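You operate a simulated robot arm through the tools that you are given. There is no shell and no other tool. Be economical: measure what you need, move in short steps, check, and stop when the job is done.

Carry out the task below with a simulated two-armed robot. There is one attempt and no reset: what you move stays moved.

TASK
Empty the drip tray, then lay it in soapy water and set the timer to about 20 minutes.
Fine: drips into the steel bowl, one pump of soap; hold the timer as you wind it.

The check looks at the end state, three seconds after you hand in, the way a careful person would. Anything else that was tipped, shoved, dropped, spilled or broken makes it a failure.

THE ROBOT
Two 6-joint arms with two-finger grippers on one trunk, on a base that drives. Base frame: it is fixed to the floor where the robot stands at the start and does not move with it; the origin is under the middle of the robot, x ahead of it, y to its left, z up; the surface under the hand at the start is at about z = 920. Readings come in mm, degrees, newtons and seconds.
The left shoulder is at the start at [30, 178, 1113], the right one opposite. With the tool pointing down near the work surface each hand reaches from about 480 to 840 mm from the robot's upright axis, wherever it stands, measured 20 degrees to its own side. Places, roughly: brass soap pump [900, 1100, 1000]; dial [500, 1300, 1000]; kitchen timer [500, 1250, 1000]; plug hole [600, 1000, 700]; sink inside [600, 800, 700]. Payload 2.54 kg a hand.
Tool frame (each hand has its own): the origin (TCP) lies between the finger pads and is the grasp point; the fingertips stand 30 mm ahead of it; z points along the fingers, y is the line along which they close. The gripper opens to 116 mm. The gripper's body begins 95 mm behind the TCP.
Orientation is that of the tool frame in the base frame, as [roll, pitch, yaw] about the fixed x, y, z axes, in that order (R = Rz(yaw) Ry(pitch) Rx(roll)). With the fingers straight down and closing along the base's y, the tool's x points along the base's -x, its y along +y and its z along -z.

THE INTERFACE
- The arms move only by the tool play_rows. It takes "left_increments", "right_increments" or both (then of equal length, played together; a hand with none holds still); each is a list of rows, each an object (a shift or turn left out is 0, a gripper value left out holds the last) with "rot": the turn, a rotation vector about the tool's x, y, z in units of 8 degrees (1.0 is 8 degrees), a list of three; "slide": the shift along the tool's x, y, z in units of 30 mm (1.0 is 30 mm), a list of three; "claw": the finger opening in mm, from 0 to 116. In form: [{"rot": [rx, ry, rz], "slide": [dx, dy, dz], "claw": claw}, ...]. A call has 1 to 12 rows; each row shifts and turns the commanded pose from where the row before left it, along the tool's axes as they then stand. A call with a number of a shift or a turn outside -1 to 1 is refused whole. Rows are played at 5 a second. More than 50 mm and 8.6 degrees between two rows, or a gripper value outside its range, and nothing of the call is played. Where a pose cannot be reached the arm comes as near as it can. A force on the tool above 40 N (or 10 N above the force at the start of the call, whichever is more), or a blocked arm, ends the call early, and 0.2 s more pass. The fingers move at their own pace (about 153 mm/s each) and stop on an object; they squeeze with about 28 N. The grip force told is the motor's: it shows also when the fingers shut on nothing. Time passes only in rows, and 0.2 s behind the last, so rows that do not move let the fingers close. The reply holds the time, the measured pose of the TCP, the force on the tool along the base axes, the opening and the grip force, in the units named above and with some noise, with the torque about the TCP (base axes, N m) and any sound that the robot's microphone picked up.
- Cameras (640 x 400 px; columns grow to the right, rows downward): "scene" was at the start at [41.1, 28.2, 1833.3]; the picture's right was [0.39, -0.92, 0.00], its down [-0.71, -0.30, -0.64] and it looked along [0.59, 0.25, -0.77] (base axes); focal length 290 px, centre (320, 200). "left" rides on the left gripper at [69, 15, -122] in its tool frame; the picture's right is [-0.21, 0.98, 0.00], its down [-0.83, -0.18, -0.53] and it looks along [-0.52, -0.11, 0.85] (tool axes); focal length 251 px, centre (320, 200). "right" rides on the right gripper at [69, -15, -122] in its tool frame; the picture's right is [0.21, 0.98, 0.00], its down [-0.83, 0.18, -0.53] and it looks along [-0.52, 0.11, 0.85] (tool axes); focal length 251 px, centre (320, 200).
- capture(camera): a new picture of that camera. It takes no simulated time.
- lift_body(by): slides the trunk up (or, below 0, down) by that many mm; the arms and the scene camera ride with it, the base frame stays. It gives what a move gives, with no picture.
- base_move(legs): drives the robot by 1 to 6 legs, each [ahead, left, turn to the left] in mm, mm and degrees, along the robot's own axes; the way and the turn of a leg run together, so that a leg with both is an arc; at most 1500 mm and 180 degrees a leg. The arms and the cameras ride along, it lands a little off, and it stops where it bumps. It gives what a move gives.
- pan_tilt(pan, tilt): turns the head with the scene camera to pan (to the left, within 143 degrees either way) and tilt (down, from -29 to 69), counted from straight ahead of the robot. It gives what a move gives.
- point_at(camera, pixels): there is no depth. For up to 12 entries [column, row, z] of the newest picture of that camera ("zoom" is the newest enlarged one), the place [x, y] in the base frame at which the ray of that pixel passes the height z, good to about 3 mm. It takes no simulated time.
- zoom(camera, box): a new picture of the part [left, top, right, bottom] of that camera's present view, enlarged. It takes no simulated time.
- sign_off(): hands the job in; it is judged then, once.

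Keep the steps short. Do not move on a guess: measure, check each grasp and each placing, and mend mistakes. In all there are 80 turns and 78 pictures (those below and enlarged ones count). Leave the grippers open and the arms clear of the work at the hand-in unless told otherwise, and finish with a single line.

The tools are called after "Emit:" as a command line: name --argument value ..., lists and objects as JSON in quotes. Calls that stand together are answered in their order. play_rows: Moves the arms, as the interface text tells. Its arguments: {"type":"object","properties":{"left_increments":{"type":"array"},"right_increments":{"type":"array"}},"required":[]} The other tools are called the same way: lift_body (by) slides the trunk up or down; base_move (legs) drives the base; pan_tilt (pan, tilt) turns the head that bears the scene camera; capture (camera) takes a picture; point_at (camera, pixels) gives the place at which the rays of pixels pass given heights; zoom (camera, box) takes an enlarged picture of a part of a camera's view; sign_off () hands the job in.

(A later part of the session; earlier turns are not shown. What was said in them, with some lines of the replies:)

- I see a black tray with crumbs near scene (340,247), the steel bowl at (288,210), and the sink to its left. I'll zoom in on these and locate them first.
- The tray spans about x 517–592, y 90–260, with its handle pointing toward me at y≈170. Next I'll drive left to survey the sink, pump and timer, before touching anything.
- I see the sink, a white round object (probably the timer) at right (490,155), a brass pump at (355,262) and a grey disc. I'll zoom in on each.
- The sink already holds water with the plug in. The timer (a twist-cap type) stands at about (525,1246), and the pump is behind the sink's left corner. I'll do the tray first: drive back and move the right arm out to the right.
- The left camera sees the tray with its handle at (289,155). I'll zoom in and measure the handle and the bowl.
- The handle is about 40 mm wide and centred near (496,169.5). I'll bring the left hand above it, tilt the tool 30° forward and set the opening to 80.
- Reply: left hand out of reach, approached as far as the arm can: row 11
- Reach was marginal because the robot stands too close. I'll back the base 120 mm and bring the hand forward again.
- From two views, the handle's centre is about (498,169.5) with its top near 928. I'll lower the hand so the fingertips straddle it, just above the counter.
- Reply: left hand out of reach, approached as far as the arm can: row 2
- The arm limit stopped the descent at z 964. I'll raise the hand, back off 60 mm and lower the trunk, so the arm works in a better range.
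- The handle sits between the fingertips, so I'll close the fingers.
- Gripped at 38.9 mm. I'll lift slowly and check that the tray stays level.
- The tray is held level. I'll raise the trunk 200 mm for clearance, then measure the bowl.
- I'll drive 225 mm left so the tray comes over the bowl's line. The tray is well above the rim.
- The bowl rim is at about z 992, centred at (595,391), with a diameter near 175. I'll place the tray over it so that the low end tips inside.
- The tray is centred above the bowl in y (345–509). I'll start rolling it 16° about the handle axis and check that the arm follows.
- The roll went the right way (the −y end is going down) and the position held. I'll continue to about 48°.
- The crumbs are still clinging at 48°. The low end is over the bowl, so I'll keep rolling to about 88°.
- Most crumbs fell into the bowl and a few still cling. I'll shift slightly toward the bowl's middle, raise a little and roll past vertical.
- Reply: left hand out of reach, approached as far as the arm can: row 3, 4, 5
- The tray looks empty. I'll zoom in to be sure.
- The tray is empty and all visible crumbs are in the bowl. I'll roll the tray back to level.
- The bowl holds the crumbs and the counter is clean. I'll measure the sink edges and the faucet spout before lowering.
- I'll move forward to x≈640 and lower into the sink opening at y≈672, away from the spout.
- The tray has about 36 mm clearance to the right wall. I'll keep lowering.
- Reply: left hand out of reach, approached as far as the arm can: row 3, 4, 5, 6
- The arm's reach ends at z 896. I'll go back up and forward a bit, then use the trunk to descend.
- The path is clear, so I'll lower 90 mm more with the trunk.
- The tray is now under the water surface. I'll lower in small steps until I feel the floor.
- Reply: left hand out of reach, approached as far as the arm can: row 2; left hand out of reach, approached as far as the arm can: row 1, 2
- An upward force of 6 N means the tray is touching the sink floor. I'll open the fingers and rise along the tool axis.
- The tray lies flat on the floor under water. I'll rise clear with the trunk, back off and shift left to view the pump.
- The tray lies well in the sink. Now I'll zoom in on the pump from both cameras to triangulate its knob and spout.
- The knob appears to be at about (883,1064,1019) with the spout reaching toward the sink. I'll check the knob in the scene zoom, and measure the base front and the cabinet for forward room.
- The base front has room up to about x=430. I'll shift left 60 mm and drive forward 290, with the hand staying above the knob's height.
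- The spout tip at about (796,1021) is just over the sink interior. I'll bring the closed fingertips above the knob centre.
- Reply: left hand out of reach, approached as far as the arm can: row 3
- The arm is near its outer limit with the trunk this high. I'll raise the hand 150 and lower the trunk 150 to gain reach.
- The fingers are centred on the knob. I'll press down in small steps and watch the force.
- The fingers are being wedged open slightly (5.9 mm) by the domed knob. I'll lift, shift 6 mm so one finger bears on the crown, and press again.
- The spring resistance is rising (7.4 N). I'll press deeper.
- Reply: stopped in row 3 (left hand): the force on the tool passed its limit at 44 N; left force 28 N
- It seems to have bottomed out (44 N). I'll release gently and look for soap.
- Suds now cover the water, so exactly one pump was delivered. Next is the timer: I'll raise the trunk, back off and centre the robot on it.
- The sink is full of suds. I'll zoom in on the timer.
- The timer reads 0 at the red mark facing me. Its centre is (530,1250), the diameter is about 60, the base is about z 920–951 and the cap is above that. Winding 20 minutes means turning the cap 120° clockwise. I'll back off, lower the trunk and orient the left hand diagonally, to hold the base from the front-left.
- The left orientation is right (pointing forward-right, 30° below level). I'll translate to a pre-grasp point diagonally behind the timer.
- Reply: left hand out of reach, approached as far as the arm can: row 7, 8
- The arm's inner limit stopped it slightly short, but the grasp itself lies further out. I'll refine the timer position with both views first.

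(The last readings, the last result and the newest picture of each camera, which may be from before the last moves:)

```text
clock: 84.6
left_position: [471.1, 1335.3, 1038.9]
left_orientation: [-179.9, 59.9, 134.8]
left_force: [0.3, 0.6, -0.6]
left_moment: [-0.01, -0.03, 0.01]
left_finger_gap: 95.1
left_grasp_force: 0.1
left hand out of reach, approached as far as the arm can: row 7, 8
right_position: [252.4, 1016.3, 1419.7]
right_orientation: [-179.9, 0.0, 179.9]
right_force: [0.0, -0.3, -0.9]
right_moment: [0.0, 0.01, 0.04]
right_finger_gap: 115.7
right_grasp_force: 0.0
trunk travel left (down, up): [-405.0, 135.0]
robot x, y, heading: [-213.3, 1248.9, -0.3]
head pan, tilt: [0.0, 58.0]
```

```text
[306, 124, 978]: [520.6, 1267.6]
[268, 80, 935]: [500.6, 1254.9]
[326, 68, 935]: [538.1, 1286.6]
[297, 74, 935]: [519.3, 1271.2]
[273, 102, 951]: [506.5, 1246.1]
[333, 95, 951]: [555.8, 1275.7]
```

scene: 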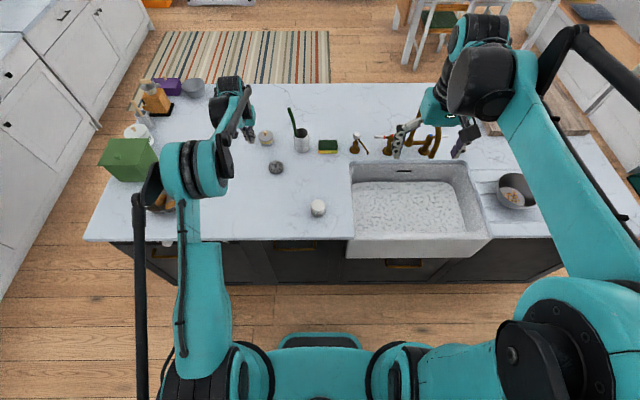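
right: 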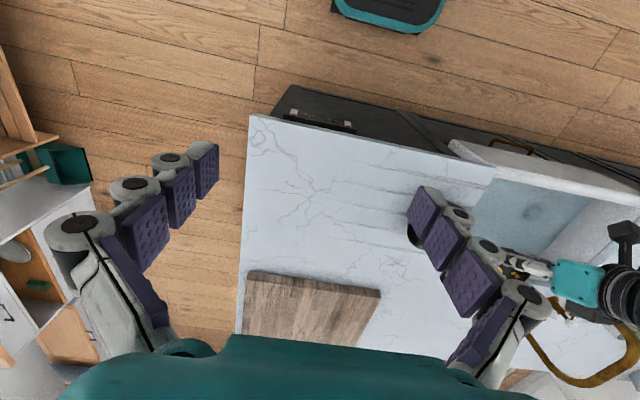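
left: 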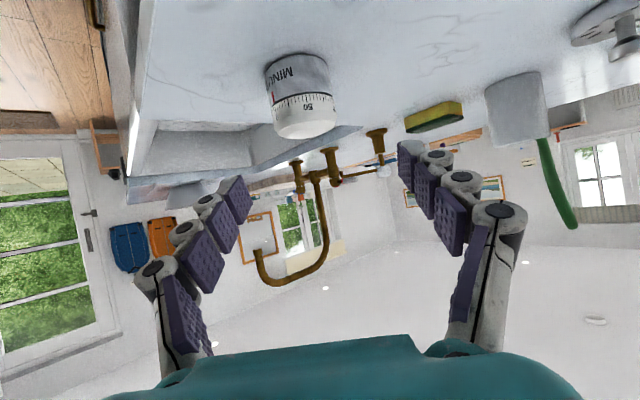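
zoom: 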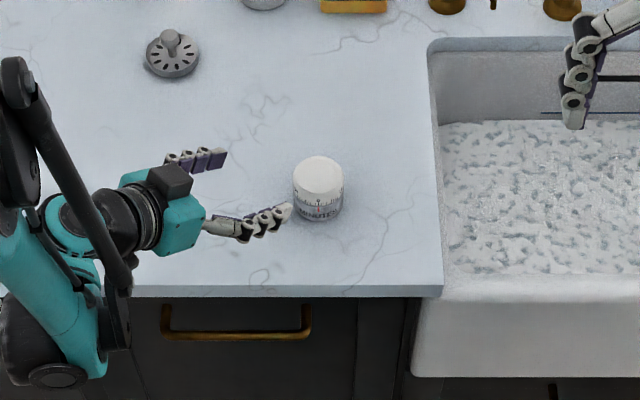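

Emit:
play_rows --left_increments '[{"slide": [0.401, -0.164, 0.659]}, {"slide": [0.401, -0.164, 0.659]}, {"slide": [0.401, -0.164, 0.659]}]'

Emit:
capture --camera "left"

```text
clock: 85.4
left_position: [490.1, 1305.8, 981.5]
left_orientation: [-179.9, 59.9, 135.0]
left_force: [0.6, 0.7, -0.5]
left_moment: [-0.04, 0.0, -0.03]
left_finger_gap: 95.3
left_grasp_force: 0.0
left hand out of reach, approached as far as the arm can: row 2
right_position: [253.5, 1016.8, 1419.8]
right_orientation: [-180.0, 0.0, 180.0]
right_force: [-0.1, 0.1, -1.0]
right_moment: [0.02, 0.0, 0.01]
right_finger_gap: 115.7
right_grasp_force: 0.0
trunk travel left (down, up): [-405.0, 135.0]
robot x, y, heading: [-206.9, 1247.6, 0.1]
head pan, tilt: [0.0, 58.0]
```

```text
16 pictures are left
```

left: 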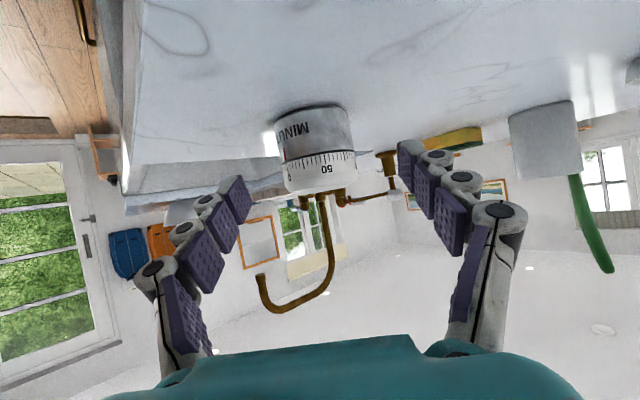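

The timer is centred on the finger midplane (column ≈319), so I'll advance straight along the tool axis.

Emit:
play_rows --left_increments '[{"slide": [0.039, 0, 0.678]}, {"slide": [0.039, 0, 0.678]}, {"slide": [0.039, 0, 0.678]}]'

Emit:
capture --camera "left"

```text
clock: 86.2
left_position: [519.6, 1269.9, 963.5]
left_orientation: [179.8, 59.9, 134.9]
left_force: [-0.7, 0.2, -0.7]
left_moment: [-0.01, 0.03, -0.03]
left_finger_gap: 95.0
left_grasp_force: 0.1
left hand out of reach, approached as far as the arm can: row 3
right_position: [251.5, 1017.7, 1420.3]
right_orientation: [-179.9, 0.0, 179.9]
right_force: [-0.2, -0.1, 0.6]
right_moment: [0.0, -0.01, -0.01]
right_finger_gap: 116.2
right_grasp_force: 0.1
trunk travel left (down, up): [-405.0, 135.0]
robot x, y, heading: [-212.2, 1251.5, -0.2]
head pan, tilt: [0.0, 58.0]
```

```text
15 pictures are left
```

left: 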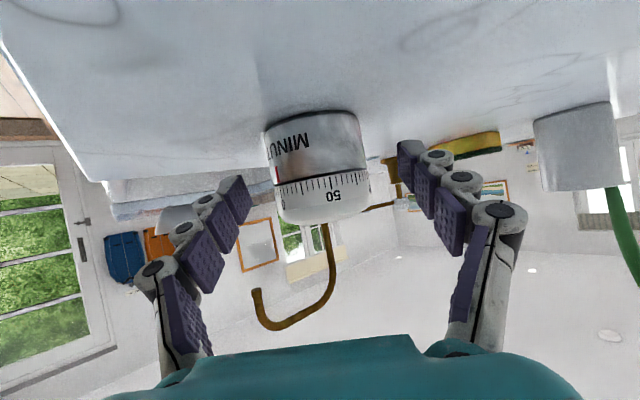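

The hand is 15 mm too high because of the arm limit, so I'll lower it with the trunk.

Emit:
lift_body --by -15

Emit:
play_rows --left_increments '[{"slide": [-0.07, 0, 0.13]}, {"claw": 75}, {"claw": 64}, {}]'

Emit:
capture --camera "left"

```text
clock: 86.8
left_position: [519.1, 1269.8, 947.4]
left_orientation: [179.9, 59.9, 134.9]
left_force: [0.1, -0.1, 0.3]
left_moment: [0.01, 0.02, 0.03]
left_finger_gap: 95.1
left_grasp_force: 0.0
right_position: [252.3, 1016.9, 1404.4]
right_orientation: [179.9, 0.0, 180.0]
right_force: [-0.7, -0.1, 0.4]
right_moment: [0.01, -0.01, 0.01]
right_finger_gap: 116.0
right_grasp_force: 0.1
trunk travel left (down, up): [-390.0, 150.0]
robot x, y, heading: [-209.2, 1248.1, 0.2]
head pan, tilt: [0.0, 58.0]
```

```text
clock: 87.8
left_position: [523.0, 1266.4, 947.7]
left_orientation: [179.9, 59.8, 135.0]
left_force: [0.6, 0.1, -0.4]
left_moment: [0.01, -0.01, 0.0]
left_finger_gap: 64.2
left_grasp_force: 0.1
right_position: [252.7, 1017.8, 1404.5]
right_orientation: [-180.0, 0.0, 179.9]
right_force: [-0.2, -0.3, -0.4]
right_moment: [-0.01, -0.01, -0.03]
right_finger_gap: 116.1
right_grasp_force: 0.1
trunk travel left (down, up): [-390.0, 150.0]
robot x, y, heading: [-217.1, 1251.3, 0.1]
head pan, tilt: [0.0, 58.0]
```

```text
14 pictures are left
```

left: 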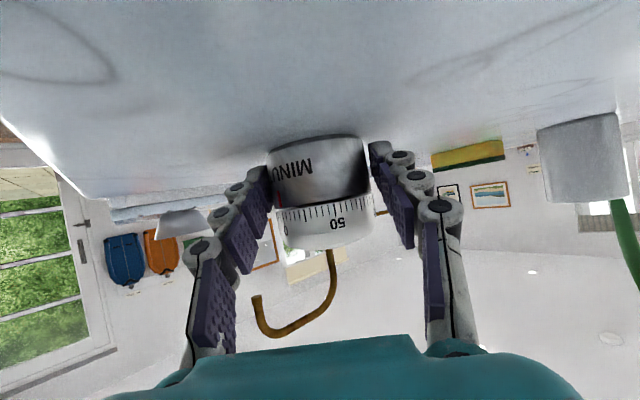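

The fingertips straddle the metal base, so I'll close on it.

Emit:
play_rows --left_increments '[{"claw": 50}, {}, {}]'

Emit:
capture --camera "left"

Emit:
zoom --camera "scene" --box '[270, 150, 370, 225]'

Emit:
point_at --camera "zoom" --pixels '[[320, 200, 978]]'

```text
clock: 88.6
left_position: [521.9, 1266.9, 948.0]
left_orientation: [180.0, 59.8, 135.0]
left_force: [-0.9, 1.0, 2.0]
left_moment: [-0.11, 0.02, 0.05]
left_finger_gap: 60.3
left_grasp_force: 28.3
right_position: [252.4, 1018.1, 1406.1]
right_orientation: [-180.0, 0.1, 179.9]
right_force: [-1.4, 0.1, -0.4]
right_moment: [-0.05, -0.01, 0.01]
right_finger_gap: 115.8
right_grasp_force: 0.0
trunk travel left (down, up): [-390.0, 150.0]
robot x, y, heading: [-214.7, 1249.0, 0.1]
head pan, tilt: [0.0, 58.0]
```

```text
13 pictures are left
```

left: 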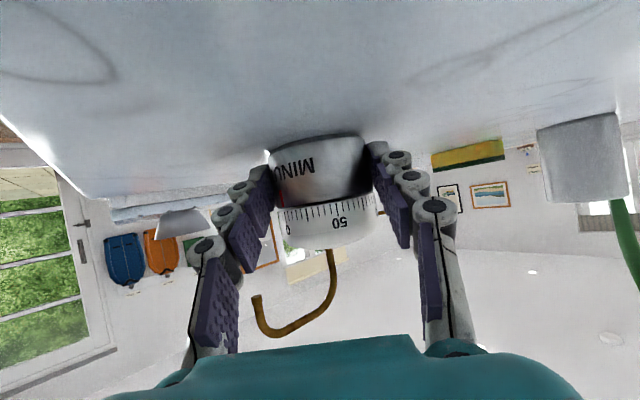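

```text
5.33 times, centred on (320, 188) of scene
```

zoom: 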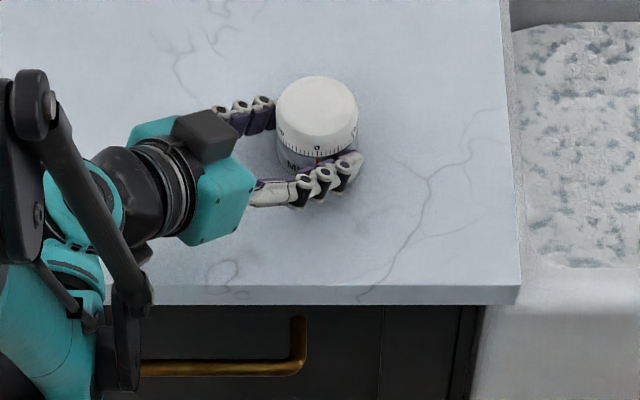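

```text
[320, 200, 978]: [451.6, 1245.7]
```

The base is held (60.3 mm) and the cap is free. I'll locate the cap's centre and bring the right hand over it, high up.

Emit:
point_at --camera "zoom" --pixels '[[318, 106, 978], [277, 106, 978], [359, 106, 978]]'

Emit:
play_rows --right_increments '[{"slide": [-0.78, 0.644, 0.5], "claw": 90}, {"slide": [-0.78, 0.644, 0.5]}, {"slide": [-0.78, 0.644, 0.5]}, {"slide": [-0.78, 0.644, 0.5]}, {"slide": [-0.78, 0.644, 0.5]}, {"slide": [-0.78, 0.644, 0.5]}, {"slide": [-0.78, 0.644, 0.5]}, {"slide": [-0.78, 0.644, 0.5]}, {"slide": [-0.78, 0.644, 0.5]}, {"slide": [-0.78, 0.644, 0.5]}, {"slide": [-0.78, 0.644, 0.5]}, {"slide": [-0.78, 0.644, 0.5]}]'

Emit:
play_rows --right_increments '[{"rot": [0, 0, -0.903]}, {"rot": [0, 0, -0.903]}, {"rot": [0, 0, -0.903]}, {"rot": [0, 0, -0.903]}, {"rot": [0, 0, -0.903]}, {"rot": [0, 0, -0.903]}, {"rot": [0, 0, -0.903]}, {"rot": [0, 0, -0.903]}, {"rot": [0, 0, -0.903]}]'

Emit:
capture --camera "right"

```text
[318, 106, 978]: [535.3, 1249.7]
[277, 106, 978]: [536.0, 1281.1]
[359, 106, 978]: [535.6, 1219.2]
```

```text
clock: 91.2
left_position: [523.0, 1266.0, 948.8]
left_orientation: [179.8, 59.8, 135.0]
left_force: [1.5, -1.6, 2.4]
left_moment: [-0.1, 0.03, 0.05]
left_finger_gap: 60.6
left_grasp_force: 28.0
right_position: [534.8, 1249.2, 1227.0]
right_orientation: [-179.8, -0.1, 179.9]
right_force: [0.0, 0.4, -0.8]
right_moment: [0.0, -0.01, 0.01]
right_finger_gap: 89.9
right_grasp_force: 0.1
trunk travel left (down, up): [-390.0, 150.0]
robot x, y, heading: [-212.9, 1251.6, 0.2]
head pan, tilt: [0.0, 58.0]
```

```text
clock: 93.2
left_position: [523.2, 1265.9, 947.9]
left_orientation: [179.9, 59.8, 134.9]
left_force: [0.7, -0.4, 1.4]
left_moment: [-0.08, -0.03, -0.01]
left_finger_gap: 60.7
left_grasp_force: 28.0
right_position: [533.3, 1248.5, 1225.0]
right_orientation: [180.0, 0.0, -114.9]
right_force: [0.7, -0.8, -0.4]
right_moment: [0.0, 0.01, 0.01]
right_finger_gap: 90.1
right_grasp_force: 0.0
trunk travel left (down, up): [-390.0, 150.0]
robot x, y, heading: [-213.5, 1250.1, -0.1]
head pan, tilt: [0.0, 58.0]
```

```text
11 pictures are left
```

right: 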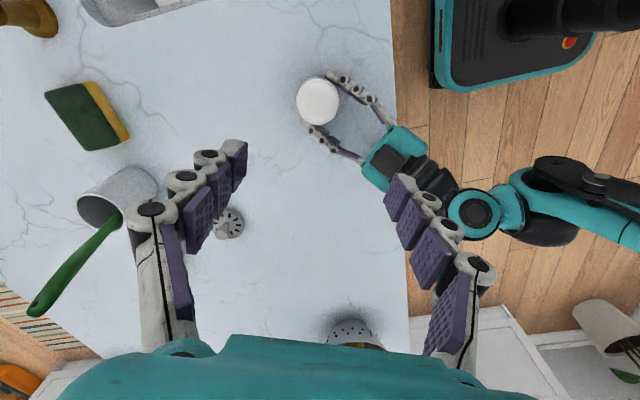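

The timer is on the finger centreline (column 318). I'll check its position, then lower to z≈1040 with the opening at 78.

Emit:
point_at --camera "right" --pixels '[[317, 98, 978], [297, 100, 978], [338, 96, 978]]'

Emit:
play_rows --right_increments '[{"slide": [0, 0, 1], "claw": 78}, {"slide": [0, 0, 1]}, {"slide": [0, 0, 1]}, {"slide": [0, 0, 1]}, {"slide": [0, 0, 1]}, {"slide": [0, 0, 1]}]'

Emit:
capture --camera "right"

```text
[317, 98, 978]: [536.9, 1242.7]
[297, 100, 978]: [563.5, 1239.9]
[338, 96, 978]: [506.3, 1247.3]
```

```text
clock: 94.6
left_position: [522.7, 1265.4, 949.2]
left_orientation: [179.9, 59.9, 134.9]
left_force: [0.1, -0.7, 0.8]
left_moment: [-0.07, 0.04, -0.02]
left_finger_gap: 60.8
left_grasp_force: 28.2
right_position: [532.5, 1249.5, 1044.7]
right_orientation: [-180.0, -0.1, -115.1]
right_force: [1.0, 0.6, -0.9]
right_moment: [0.01, 0.0, -0.01]
right_finger_gap: 77.9
right_grasp_force: 0.0
trunk travel left (down, up): [-390.0, 150.0]
robot x, y, heading: [-211.4, 1249.9, -0.1]
head pan, tilt: [0.0, 58.0]
```

```text
10 pictures are left
```

right: 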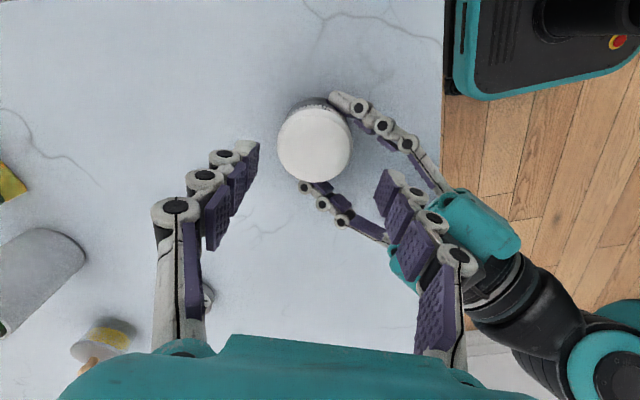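

Emit:
point_at --camera "right" --pixels '[[314, 145, 978], [278, 150, 978], [351, 140, 978], [310, 183, 978]]'

```text
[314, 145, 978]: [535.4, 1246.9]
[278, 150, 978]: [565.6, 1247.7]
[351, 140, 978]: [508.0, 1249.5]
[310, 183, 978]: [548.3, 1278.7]
```

The cap centre is about (536.5,1248.5). I'll shift 4 mm and descend so the tips are around z 958.

Emit:
play_rows --right_increments '[{"slide": [-0.03, -0.135, 0.6]}, {"slide": [0, 0, 0.7]}, {"slide": [0, 0, 0.59]}]'

Emit:
capture --camera "right"

```text
clock: 95.4
left_position: [522.4, 1266.6, 948.1]
left_orientation: [179.8, 59.7, 134.9]
left_force: [-0.5, -0.6, 1.1]
left_moment: [-0.08, 0.01, -0.02]
left_finger_gap: 60.8
left_grasp_force: 27.7
right_position: [537.5, 1247.7, 989.4]
right_orientation: [179.9, -0.1, -115.1]
right_force: [0.3, 0.2, -0.3]
right_moment: [0.02, -0.01, -0.01]
right_finger_gap: 78.2
right_grasp_force: 0.0
trunk travel left (down, up): [-390.0, 150.0]
robot x, y, heading: [-212.2, 1247.9, -0.0]
head pan, tilt: [0.0, 58.0]
```

```text
9 pictures are left
```

right: 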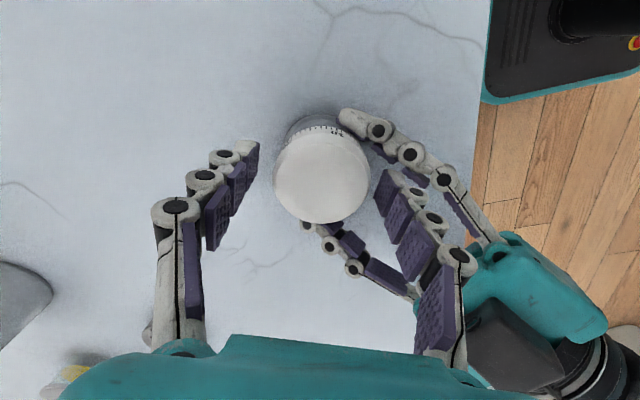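

The cap is centred between the right fingers. I'll close on it, wind 40° clockwise, then check.

Emit:
play_rows --right_increments '[{"claw": 50}, {}, {}, {"rot": [0, 0, 1]}, {"rot": [0, 0, 1]}, {"rot": [0, 0, 1]}, {"rot": [0, 0, 1]}, {"rot": [0, 0, 1]}, {}]'

Emit:
zoom --camera "scene" --box '[280, 150, 360, 210]'

```text
clock: 97.4
left_position: [522.2, 1266.1, 948.5]
left_orientation: [179.9, 59.8, 134.9]
left_force: [27.8, -7.6, -1.3]
left_moment: [-0.08, 0.09, 0.39]
left_finger_gap: 60.4
left_grasp_force: 28.0
right_position: [535.3, 1248.7, 988.2]
right_orientation: [180.0, -0.1, -155.1]
right_force: [-30.0, 12.4, 12.3]
right_moment: [0.61, 0.94, 0.09]
right_finger_gap: 60.5
right_grasp_force: 28.3
trunk travel left (down, up): [-390.0, 150.0]
robot x, y, heading: [-214.7, 1253.9, -0.1]
head pan, tilt: [0.0, 58.0]
```

```text
6.67 times, centred on (320, 180) of scene
```

zoom: 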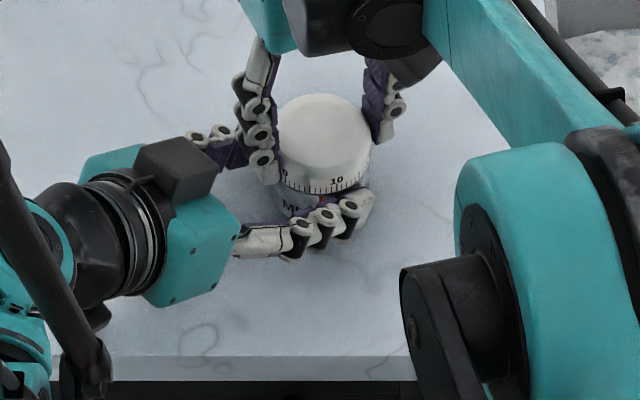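

The cap wound by about 6.7 minutes, with "10" approaching the red mark. There's a 30 N side load from slight misalignment. I'll release, recentre about 3 mm, turn back and regrip.

Emit:
play_rows --right_increments '[{"claw": 78}, {"slide": [0.075, 0.09, 0]}, {"rot": [0, 0, -1]}, {"rot": [0, 0, -1]}, {"rot": [0, 0, -1]}, {"rot": [0, 0, -1]}, {"rot": [0, 0, -1]}, {}, {"claw": 50}, {}, {}]'

```text
clock: 99.8
left_position: [521.4, 1265.8, 949.2]
left_orientation: [179.8, 59.8, 134.8]
left_force: [-16.7, 6.2, 6.3]
left_moment: [-0.47, 0.01, -0.08]
left_finger_gap: 60.5
left_grasp_force: 28.3
right_position: [533.4, 1247.5, 989.4]
right_orientation: [-179.8, 0.1, -115.1]
right_force: [17.9, -10.2, 10.3]
right_moment: [-0.39, -0.72, -0.1]
right_finger_gap: 65.6
right_grasp_force: 11.4
trunk travel left (down, up): [-390.0, 150.0]
robot x, y, heading: [-213.8, 1247.5, 0.1]
head pan, tilt: [0.0, 58.0]
```

I overshot the centring slightly, so I'll shift back about 1.7 mm and let the fingers settle.

Emit:
play_rows --right_increments '[{"slide": [0, -0.055, 0]}, {}, {}]'

```text
clock: 100.6
left_position: [522.2, 1265.5, 948.7]
left_orientation: [179.8, 59.8, 134.8]
left_force: [-16.6, 7.2, 3.5]
left_moment: [-0.18, 0.15, -0.17]
left_finger_gap: 60.4
left_grasp_force: 27.7
right_position: [534.4, 1247.7, 988.9]
right_orientation: [-179.9, 0.0, -115.1]
right_force: [15.3, -7.4, 9.7]
right_moment: [-0.31, -0.7, -0.01]
right_finger_gap: 63.3
right_grasp_force: 10.6
trunk travel left (down, up): [-390.0, 150.0]
robot x, y, heading: [-214.1, 1250.4, 0.2]
head pan, tilt: [0.0, 58.0]
```

Emit:
play_rows --right_increments '[{"slide": [0, -0.05, 0]}, {}, {}]'

```text
clock: 101.4
left_position: [522.3, 1265.6, 947.6]
left_orientation: [179.8, 59.8, 134.9]
left_force: [-15.6, 5.7, 0.9]
left_moment: [-0.08, 0.15, -0.14]
left_finger_gap: 60.7
left_grasp_force: 27.3
right_position: [535.4, 1248.3, 989.3]
right_orientation: [-179.8, 0.0, -115.1]
right_force: [14.2, -6.4, 11.4]
right_moment: [-0.14, -0.38, -0.01]
right_finger_gap: 60.9
right_grasp_force: 28.5
trunk travel left (down, up): [-390.0, 150.0]
robot x, y, heading: [-210.5, 1248.7, 0.1]
head pan, tilt: [0.0, 58.0]
```

The grip is now full (60.9 mm, 28 N). I'll wind another 40°.

Emit:
play_rows --right_increments '[{"rot": [0, 0, 1]}, {"rot": [0, 0, 1]}, {"rot": [0, 0, 1]}, {"rot": [0, 0, 1]}, {"rot": [0, 0, 1]}, {}]'

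Emit:
play_rows --right_increments '[{"claw": 78}, {}, {"rot": [0, 0, -1]}, {"rot": [0, 0, -1]}, {"rot": [0, 0, -1]}, {"rot": [0, 0, -1]}, {"rot": [0, 0, -1]}, {}, {"claw": 50}, {}, {}]'

Emit:
zoom --camera "scene" --box '[280, 150, 360, 210]'

```text
clock: 102.8
left_position: [522.2, 1265.4, 949.7]
left_orientation: [179.9, 59.9, 134.8]
left_force: [0.7, -3.1, -7.6]
left_moment: [0.07, 0.35, -0.08]
left_finger_gap: 60.7
left_grasp_force: 28.0
right_position: [536.0, 1249.0, 988.9]
right_orientation: [-180.0, 0.1, -155.1]
right_force: [-4.8, 4.9, 18.3]
right_moment: [0.25, 0.16, 0.07]
right_finger_gap: 60.6
right_grasp_force: 28.2
trunk travel left (down, up): [-390.0, 150.0]
robot x, y, heading: [-209.2, 1247.4, -0.0]
head pan, tilt: [0.0, 58.0]
```

```text
clock: 105.2
left_position: [521.9, 1265.8, 948.9]
left_orientation: [179.8, 59.8, 134.9]
left_force: [7.0, 2.0, 8.6]
left_moment: [-0.3, -0.12, 0.17]
left_finger_gap: 60.5
left_grasp_force: 28.3
right_position: [536.2, 1248.1, 988.8]
right_orientation: [-179.8, 0.0, -115.1]
right_force: [-0.6, -0.9, 5.6]
right_moment: [0.05, 0.0, 0.01]
right_finger_gap: 60.9
right_grasp_force: 28.1
trunk travel left (down, up): [-390.0, 150.0]
robot x, y, heading: [-210.9, 1248.3, 0.2]
head pan, tilt: [0.0, 58.0]
```

```text
6.67 times, centred on (320, 180) of scene
```

zoom: 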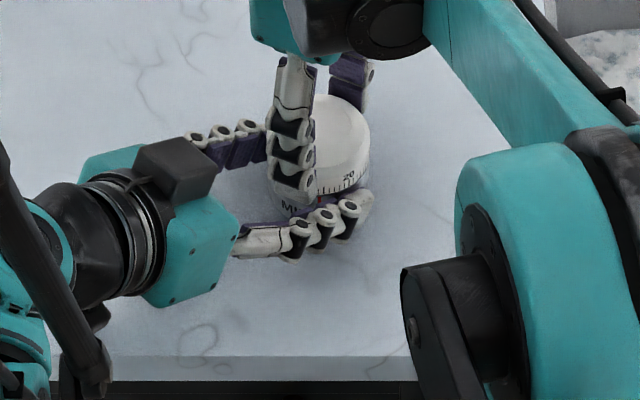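

It reads about 13–14 minutes, with "20" just right of the mark. Now the last 40° stroke.

Emit:
play_rows --right_increments '[{"rot": [0, 0, 1]}, {"rot": [0, 0, 1]}, {"rot": [0, 0, 1]}, {"rot": [0, 0, 1]}, {"rot": [0, 0, 1]}, {}]'

Emit:
zoom --camera "scene" --box '[300, 160, 340, 190]'

```text
clock: 106.6
left_position: [522.8, 1265.5, 948.8]
left_orientation: [179.8, 60.0, 134.7]
left_force: [19.2, -7.4, 8.1]
left_moment: [0.17, -0.01, 0.14]
left_finger_gap: 60.6
left_grasp_force: 27.8
right_position: [536.7, 1249.3, 988.5]
right_orientation: [-179.9, 0.0, -155.1]
right_force: [-20.2, 10.2, -2.2]
right_moment: [0.06, 0.7, 0.07]
right_finger_gap: 60.6
right_grasp_force: 28.1
trunk travel left (down, up): [-390.0, 150.0]
robot x, y, heading: [-214.7, 1248.2, 0.0]
head pan, tilt: [0.0, 58.0]
```

```text
13.33 times, centred on (320, 175) of scene
```

zoom: 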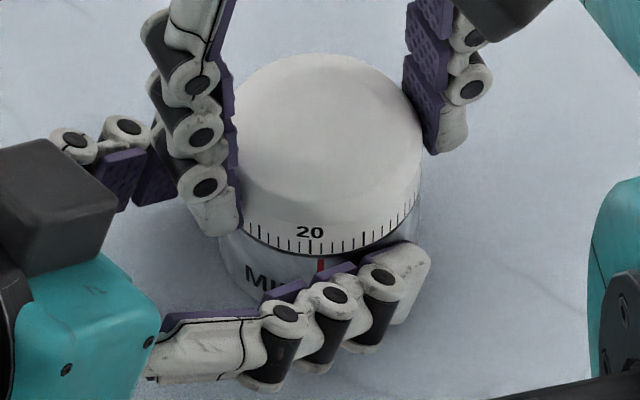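

The mark reads about 21. I'll nudge back 5°, then release the right hand and lift it straight up.

Emit:
play_rows --right_increments '[{"rot": [0, 0, -0.3]}, {"rot": [0, 0, -0.3]}, {}, {"claw": 80}, {}, {"slide": [0, 0, -0.5]}, {"slide": [0, 0, -1]}, {"slide": [0, 0, -1]}, {"slide": [0, 0, -1]}, {"slide": [0, 0, -1]}, {"slide": [0, 0, -1]}]'

Emit:
zoom --camera "scene" --box '[300, 160, 340, 190]'

```text
clock: 109.0
left_position: [523.0, 1266.4, 949.3]
left_orientation: [179.8, 59.8, 134.8]
left_force: [-2.9, 0.4, 5.9]
left_moment: [-0.29, -0.01, -0.16]
left_finger_gap: 60.4
left_grasp_force: 28.4
right_position: [535.7, 1249.0, 1153.2]
right_orientation: [-180.0, 0.0, -150.2]
right_force: [0.2, -1.3, 0.5]
right_moment: [-0.03, 0.01, 0.02]
right_finger_gap: 80.0
right_grasp_force: 0.0
trunk travel left (down, up): [-390.0, 150.0]
robot x, y, heading: [-212.1, 1250.0, 0.1]
head pan, tilt: [0.0, 58.0]
```

```text
13.33 times, centred on (320, 175) of scene
```

zoom: 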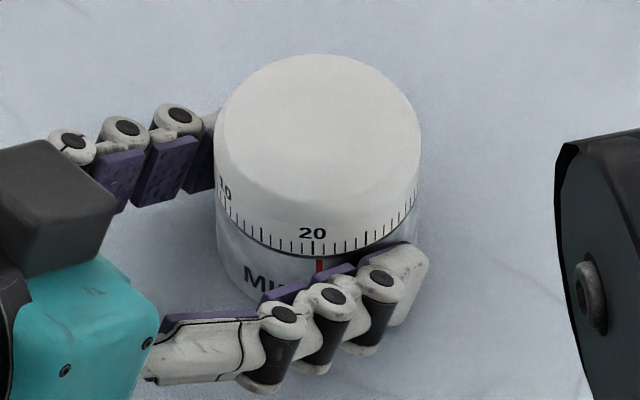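

It reads about 20½ minutes, which is fine. I'll open the left hand wide, pause, then rise straight up with the trunk.

Emit:
play_rows --left_increments '[{"claw": 75}, {"claw": 100}, {}]'

Emit:
lift_body --by 145

Emit:
base_move --legs '[[-200, 0, 0]]'

Emit:
play_rows --right_increments '[{"claw": 116}, {}]' --left_increments '[{"claw": 116}, {}]'

Emit:
pan_tilt --pan -15 --tilt 45

Emit:
capture --camera "scene"

```text
clock: 109.8
left_position: [522.8, 1265.3, 948.8]
left_orientation: [179.9, 59.8, 134.8]
left_force: [-0.1, -0.4, 0.0]
left_moment: [-0.03, 0.03, 0.01]
left_finger_gap: 100.0
left_grasp_force: 0.0
right_position: [535.6, 1248.3, 1151.4]
right_orientation: [-180.0, 0.0, -150.2]
right_force: [-0.5, -0.6, -0.6]
right_moment: [-0.03, 0.02, -0.01]
right_finger_gap: 79.9
right_grasp_force: 0.1
trunk travel left (down, up): [-390.0, 150.0]
robot x, y, heading: [-213.4, 1248.2, 0.1]
head pan, tilt: [0.0, 58.0]
```

```text
clock: 111.5
left_position: [522.9, 1266.0, 1093.5]
left_orientation: [179.8, 59.8, 134.9]
left_force: [0.0, -0.3, 0.0]
left_moment: [0.01, -0.01, -0.02]
left_finger_gap: 100.0
left_grasp_force: 0.0
right_position: [536.6, 1248.3, 1297.2]
right_orientation: [180.0, 0.0, -150.4]
right_force: [-0.5, 1.1, 0.0]
right_moment: [0.0, 0.01, -0.01]
right_finger_gap: 80.2
right_grasp_force: 0.0
trunk travel left (down, up): [-535.0, 5.0]
robot x, y, heading: [-214.1, 1249.3, 0.1]
head pan, tilt: [0.0, 58.0]
```

```text
clock: 112.8
left_position: [433.1, 1268.2, 1097.8]
left_orientation: [179.4, 60.0, 134.2]
left_force: [-1.8, 0.2, 0.6]
left_moment: [0.06, 0.02, 0.07]
left_finger_gap: 100.2
left_grasp_force: 0.4
right_position: [443.4, 1250.8, 1302.7]
right_orientation: [-179.8, 0.3, -150.4]
right_force: [-2.9, -0.6, 0.8]
right_moment: [0.01, -0.14, -0.01]
right_finger_gap: 80.2
right_grasp_force: 0.4
trunk travel left (down, up): [-535.0, 5.0]
robot x, y, heading: [-297.0, 1252.4, -0.1]
head pan, tilt: [0.0, 58.0]
stopped in leg 1: the robot was blocked; the commanded pose is now the measured one
```

```text
clock: 113.3
left_position: [437.4, 1269.8, 1095.0]
left_orientation: [179.8, 59.9, 134.7]
left_force: [-0.5, 0.3, 0.2]
left_moment: [0.02, -0.02, 0.02]
left_finger_gap: 116.0
left_grasp_force: 0.1
right_position: [449.7, 1252.0, 1298.4]
right_orientation: [-179.9, 0.2, -150.4]
right_force: [0.2, 0.8, 0.2]
right_moment: [0.0, 0.0, 0.0]
right_finger_gap: 116.0
right_grasp_force: 0.1
trunk travel left (down, up): [-535.0, 5.0]
robot x, y, heading: [-295.6, 1256.2, 0.1]
head pan, tilt: [0.0, 58.0]
```

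```text
clock: 114.1
left_position: [440.3, 1270.4, 1092.2]
left_orientation: [180.0, 59.7, 134.9]
left_force: [-0.2, -0.4, -0.4]
left_moment: [-0.03, 0.01, -0.01]
left_finger_gap: 116.0
left_grasp_force: 0.2
right_position: [453.7, 1253.2, 1296.5]
right_orientation: [180.0, -0.1, -150.4]
right_force: [0.0, 0.4, 0.5]
right_moment: [0.01, 0.01, 0.04]
right_finger_gap: 116.1
right_grasp_force: 0.1
trunk travel left (down, up): [-535.0, 5.0]
robot x, y, heading: [-295.4, 1257.8, -0.2]
head pan, tilt: [-15.0, 45.0]
```

```text
4 pictures are left
```

scene: 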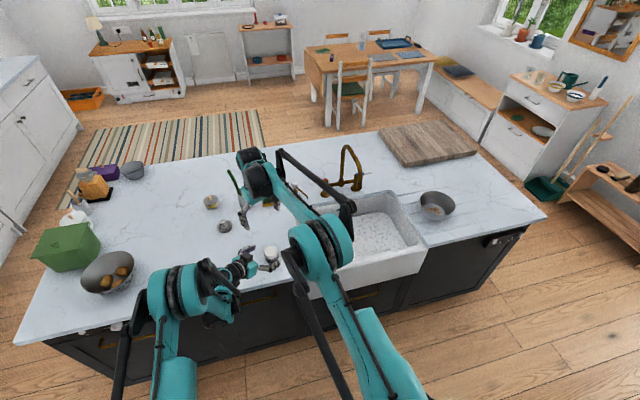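

The base bumped something behind while backing. I'll pull forward 40 mm and look behind to check.

Emit:
base_move --legs '[[40, 0, 0]]'

Emit:
pan_tilt --pan 143 --tilt 40

Emit:
capture --camera "scene"

```text
clock: 115.0
left_position: [474.9, 1270.5, 1096.8]
left_orientation: [179.7, 60.0, 134.6]
left_force: [-0.8, -0.9, -0.5]
left_moment: [0.03, -0.02, 0.04]
left_finger_gap: 116.0
left_grasp_force: 0.1
right_position: [486.8, 1253.6, 1301.3]
right_orientation: [180.0, 0.2, -150.3]
right_force: [-0.9, -0.7, 1.1]
right_moment: [-0.01, -0.09, 0.01]
right_finger_gap: 115.7
right_grasp_force: 0.0
trunk travel left (down, up): [-535.0, 5.0]
robot x, y, heading: [-256.7, 1252.2, -0.1]
head pan, tilt: [-15.0, 45.0]
```

```text
clock: 117.4
left_position: [477.9, 1269.3, 1092.7]
left_orientation: [180.0, 59.8, 134.8]
left_force: [-0.7, -0.5, 0.1]
left_moment: [0.02, -0.02, 0.01]
left_finger_gap: 116.2
left_grasp_force: 0.1
right_position: [491.4, 1253.0, 1298.2]
right_orientation: [-180.0, 0.0, -150.3]
right_force: [0.1, 0.7, -0.2]
right_moment: [0.0, 0.0, -0.03]
right_finger_gap: 116.0
right_grasp_force: 0.1
trunk travel left (down, up): [-535.0, 5.0]
robot x, y, heading: [-258.1, 1258.7, -0.2]
head pan, tilt: [143.0, 40.0]
```

```text
3 pictures are left
```

scene: 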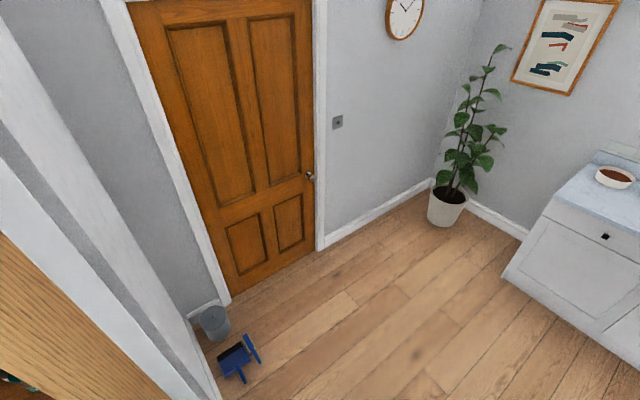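

Behind is a fixed tall cabinet and nothing was disturbed. I'll draw the left hand up and away from the timer, and take the final checks.

Emit:
play_rows --left_increments '[{"slide": [-0.866, 0.3, -0.5]}, {"slide": [-0.866, 0.3, -0.5]}, {"slide": [-0.866, 0.3, -0.5]}]'

Emit:
pan_tilt --pan -10 --tilt 50

Emit:
capture --camera "scene"

```text
clock: 118.2
left_position: [497.4, 1288.5, 1184.6]
left_orientation: [-179.9, 59.7, 134.8]
left_force: [-1.1, -0.3, 0.3]
left_moment: [0.02, -0.01, 0.01]
left_finger_gap: 116.0
left_grasp_force: 0.0
right_position: [490.6, 1253.9, 1297.4]
right_orientation: [-179.8, 0.0, -150.3]
right_force: [-0.1, 0.9, -0.1]
right_moment: [-0.01, -0.03, -0.05]
right_finger_gap: 116.1
right_grasp_force: 0.0
trunk travel left (down, up): [-535.0, 5.0]
robot x, y, heading: [-256.8, 1254.2, -0.2]
head pan, tilt: [143.0, 40.0]
```

```text
clock: 120.6
left_position: [497.0, 1287.7, 1184.6]
left_orientation: [179.9, 59.8, 134.8]
left_force: [-0.1, 0.1, -0.4]
left_moment: [0.0, -0.01, 0.04]
left_finger_gap: 116.1
left_grasp_force: 0.0
right_position: [492.6, 1253.7, 1298.2]
right_orientation: [179.9, 0.0, -150.3]
right_force: [1.2, 0.5, 0.4]
right_moment: [-0.02, -0.02, 0.01]
right_finger_gap: 116.0
right_grasp_force: 0.1
trunk travel left (down, up): [-535.0, 5.0]
robot x, y, heading: [-260.5, 1252.0, -0.4]
head pan, tilt: [-10.0, 50.0]
```

```text
2 pictures are left
```

scene: 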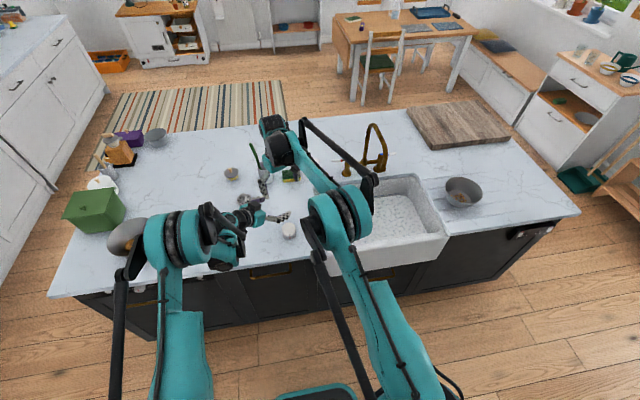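

Emit:
zoom --camera "scene" --box '[268, 212, 308, 242]'

Emit:
zoom --camera "scene" --box '[340, 150, 500, 270]'

```text
13.33 times, centred on (288, 227) of scene
```

zoom: 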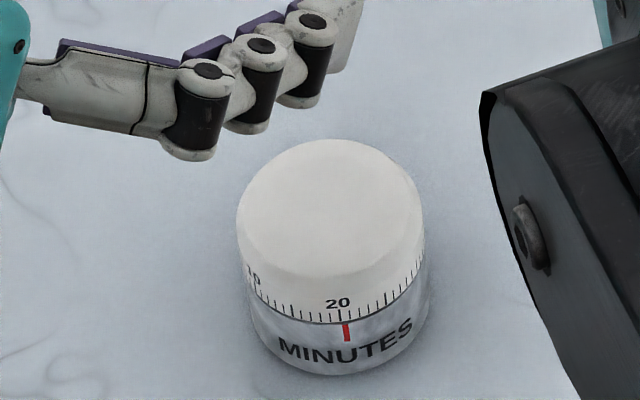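

```text
3.33 times, centred on (420, 210) of scene
```

zoom: 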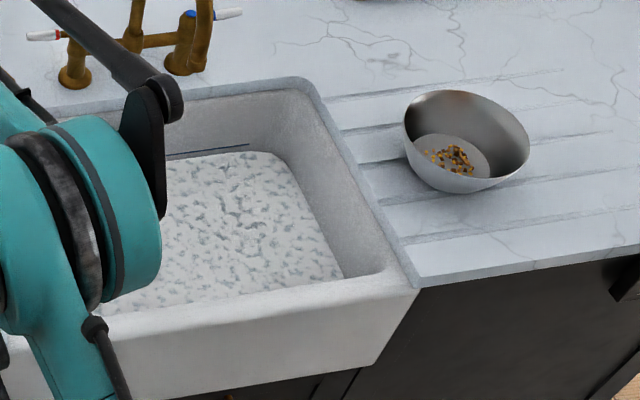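

The timer reads about 20, the crumbs are in the bowl, the tray is under suds in the sink, and the grippers are open and clear. I'm handing in.

Emit:
sign_off

```text
The job is handed in.
```

The drip tray was emptied into the steel bowl and laid in the sink under one pump of soap, and the timer was wound to about 20 minutes while its base was held; the base bumped a fixed cabinet behind it once, with nothing seen moved.
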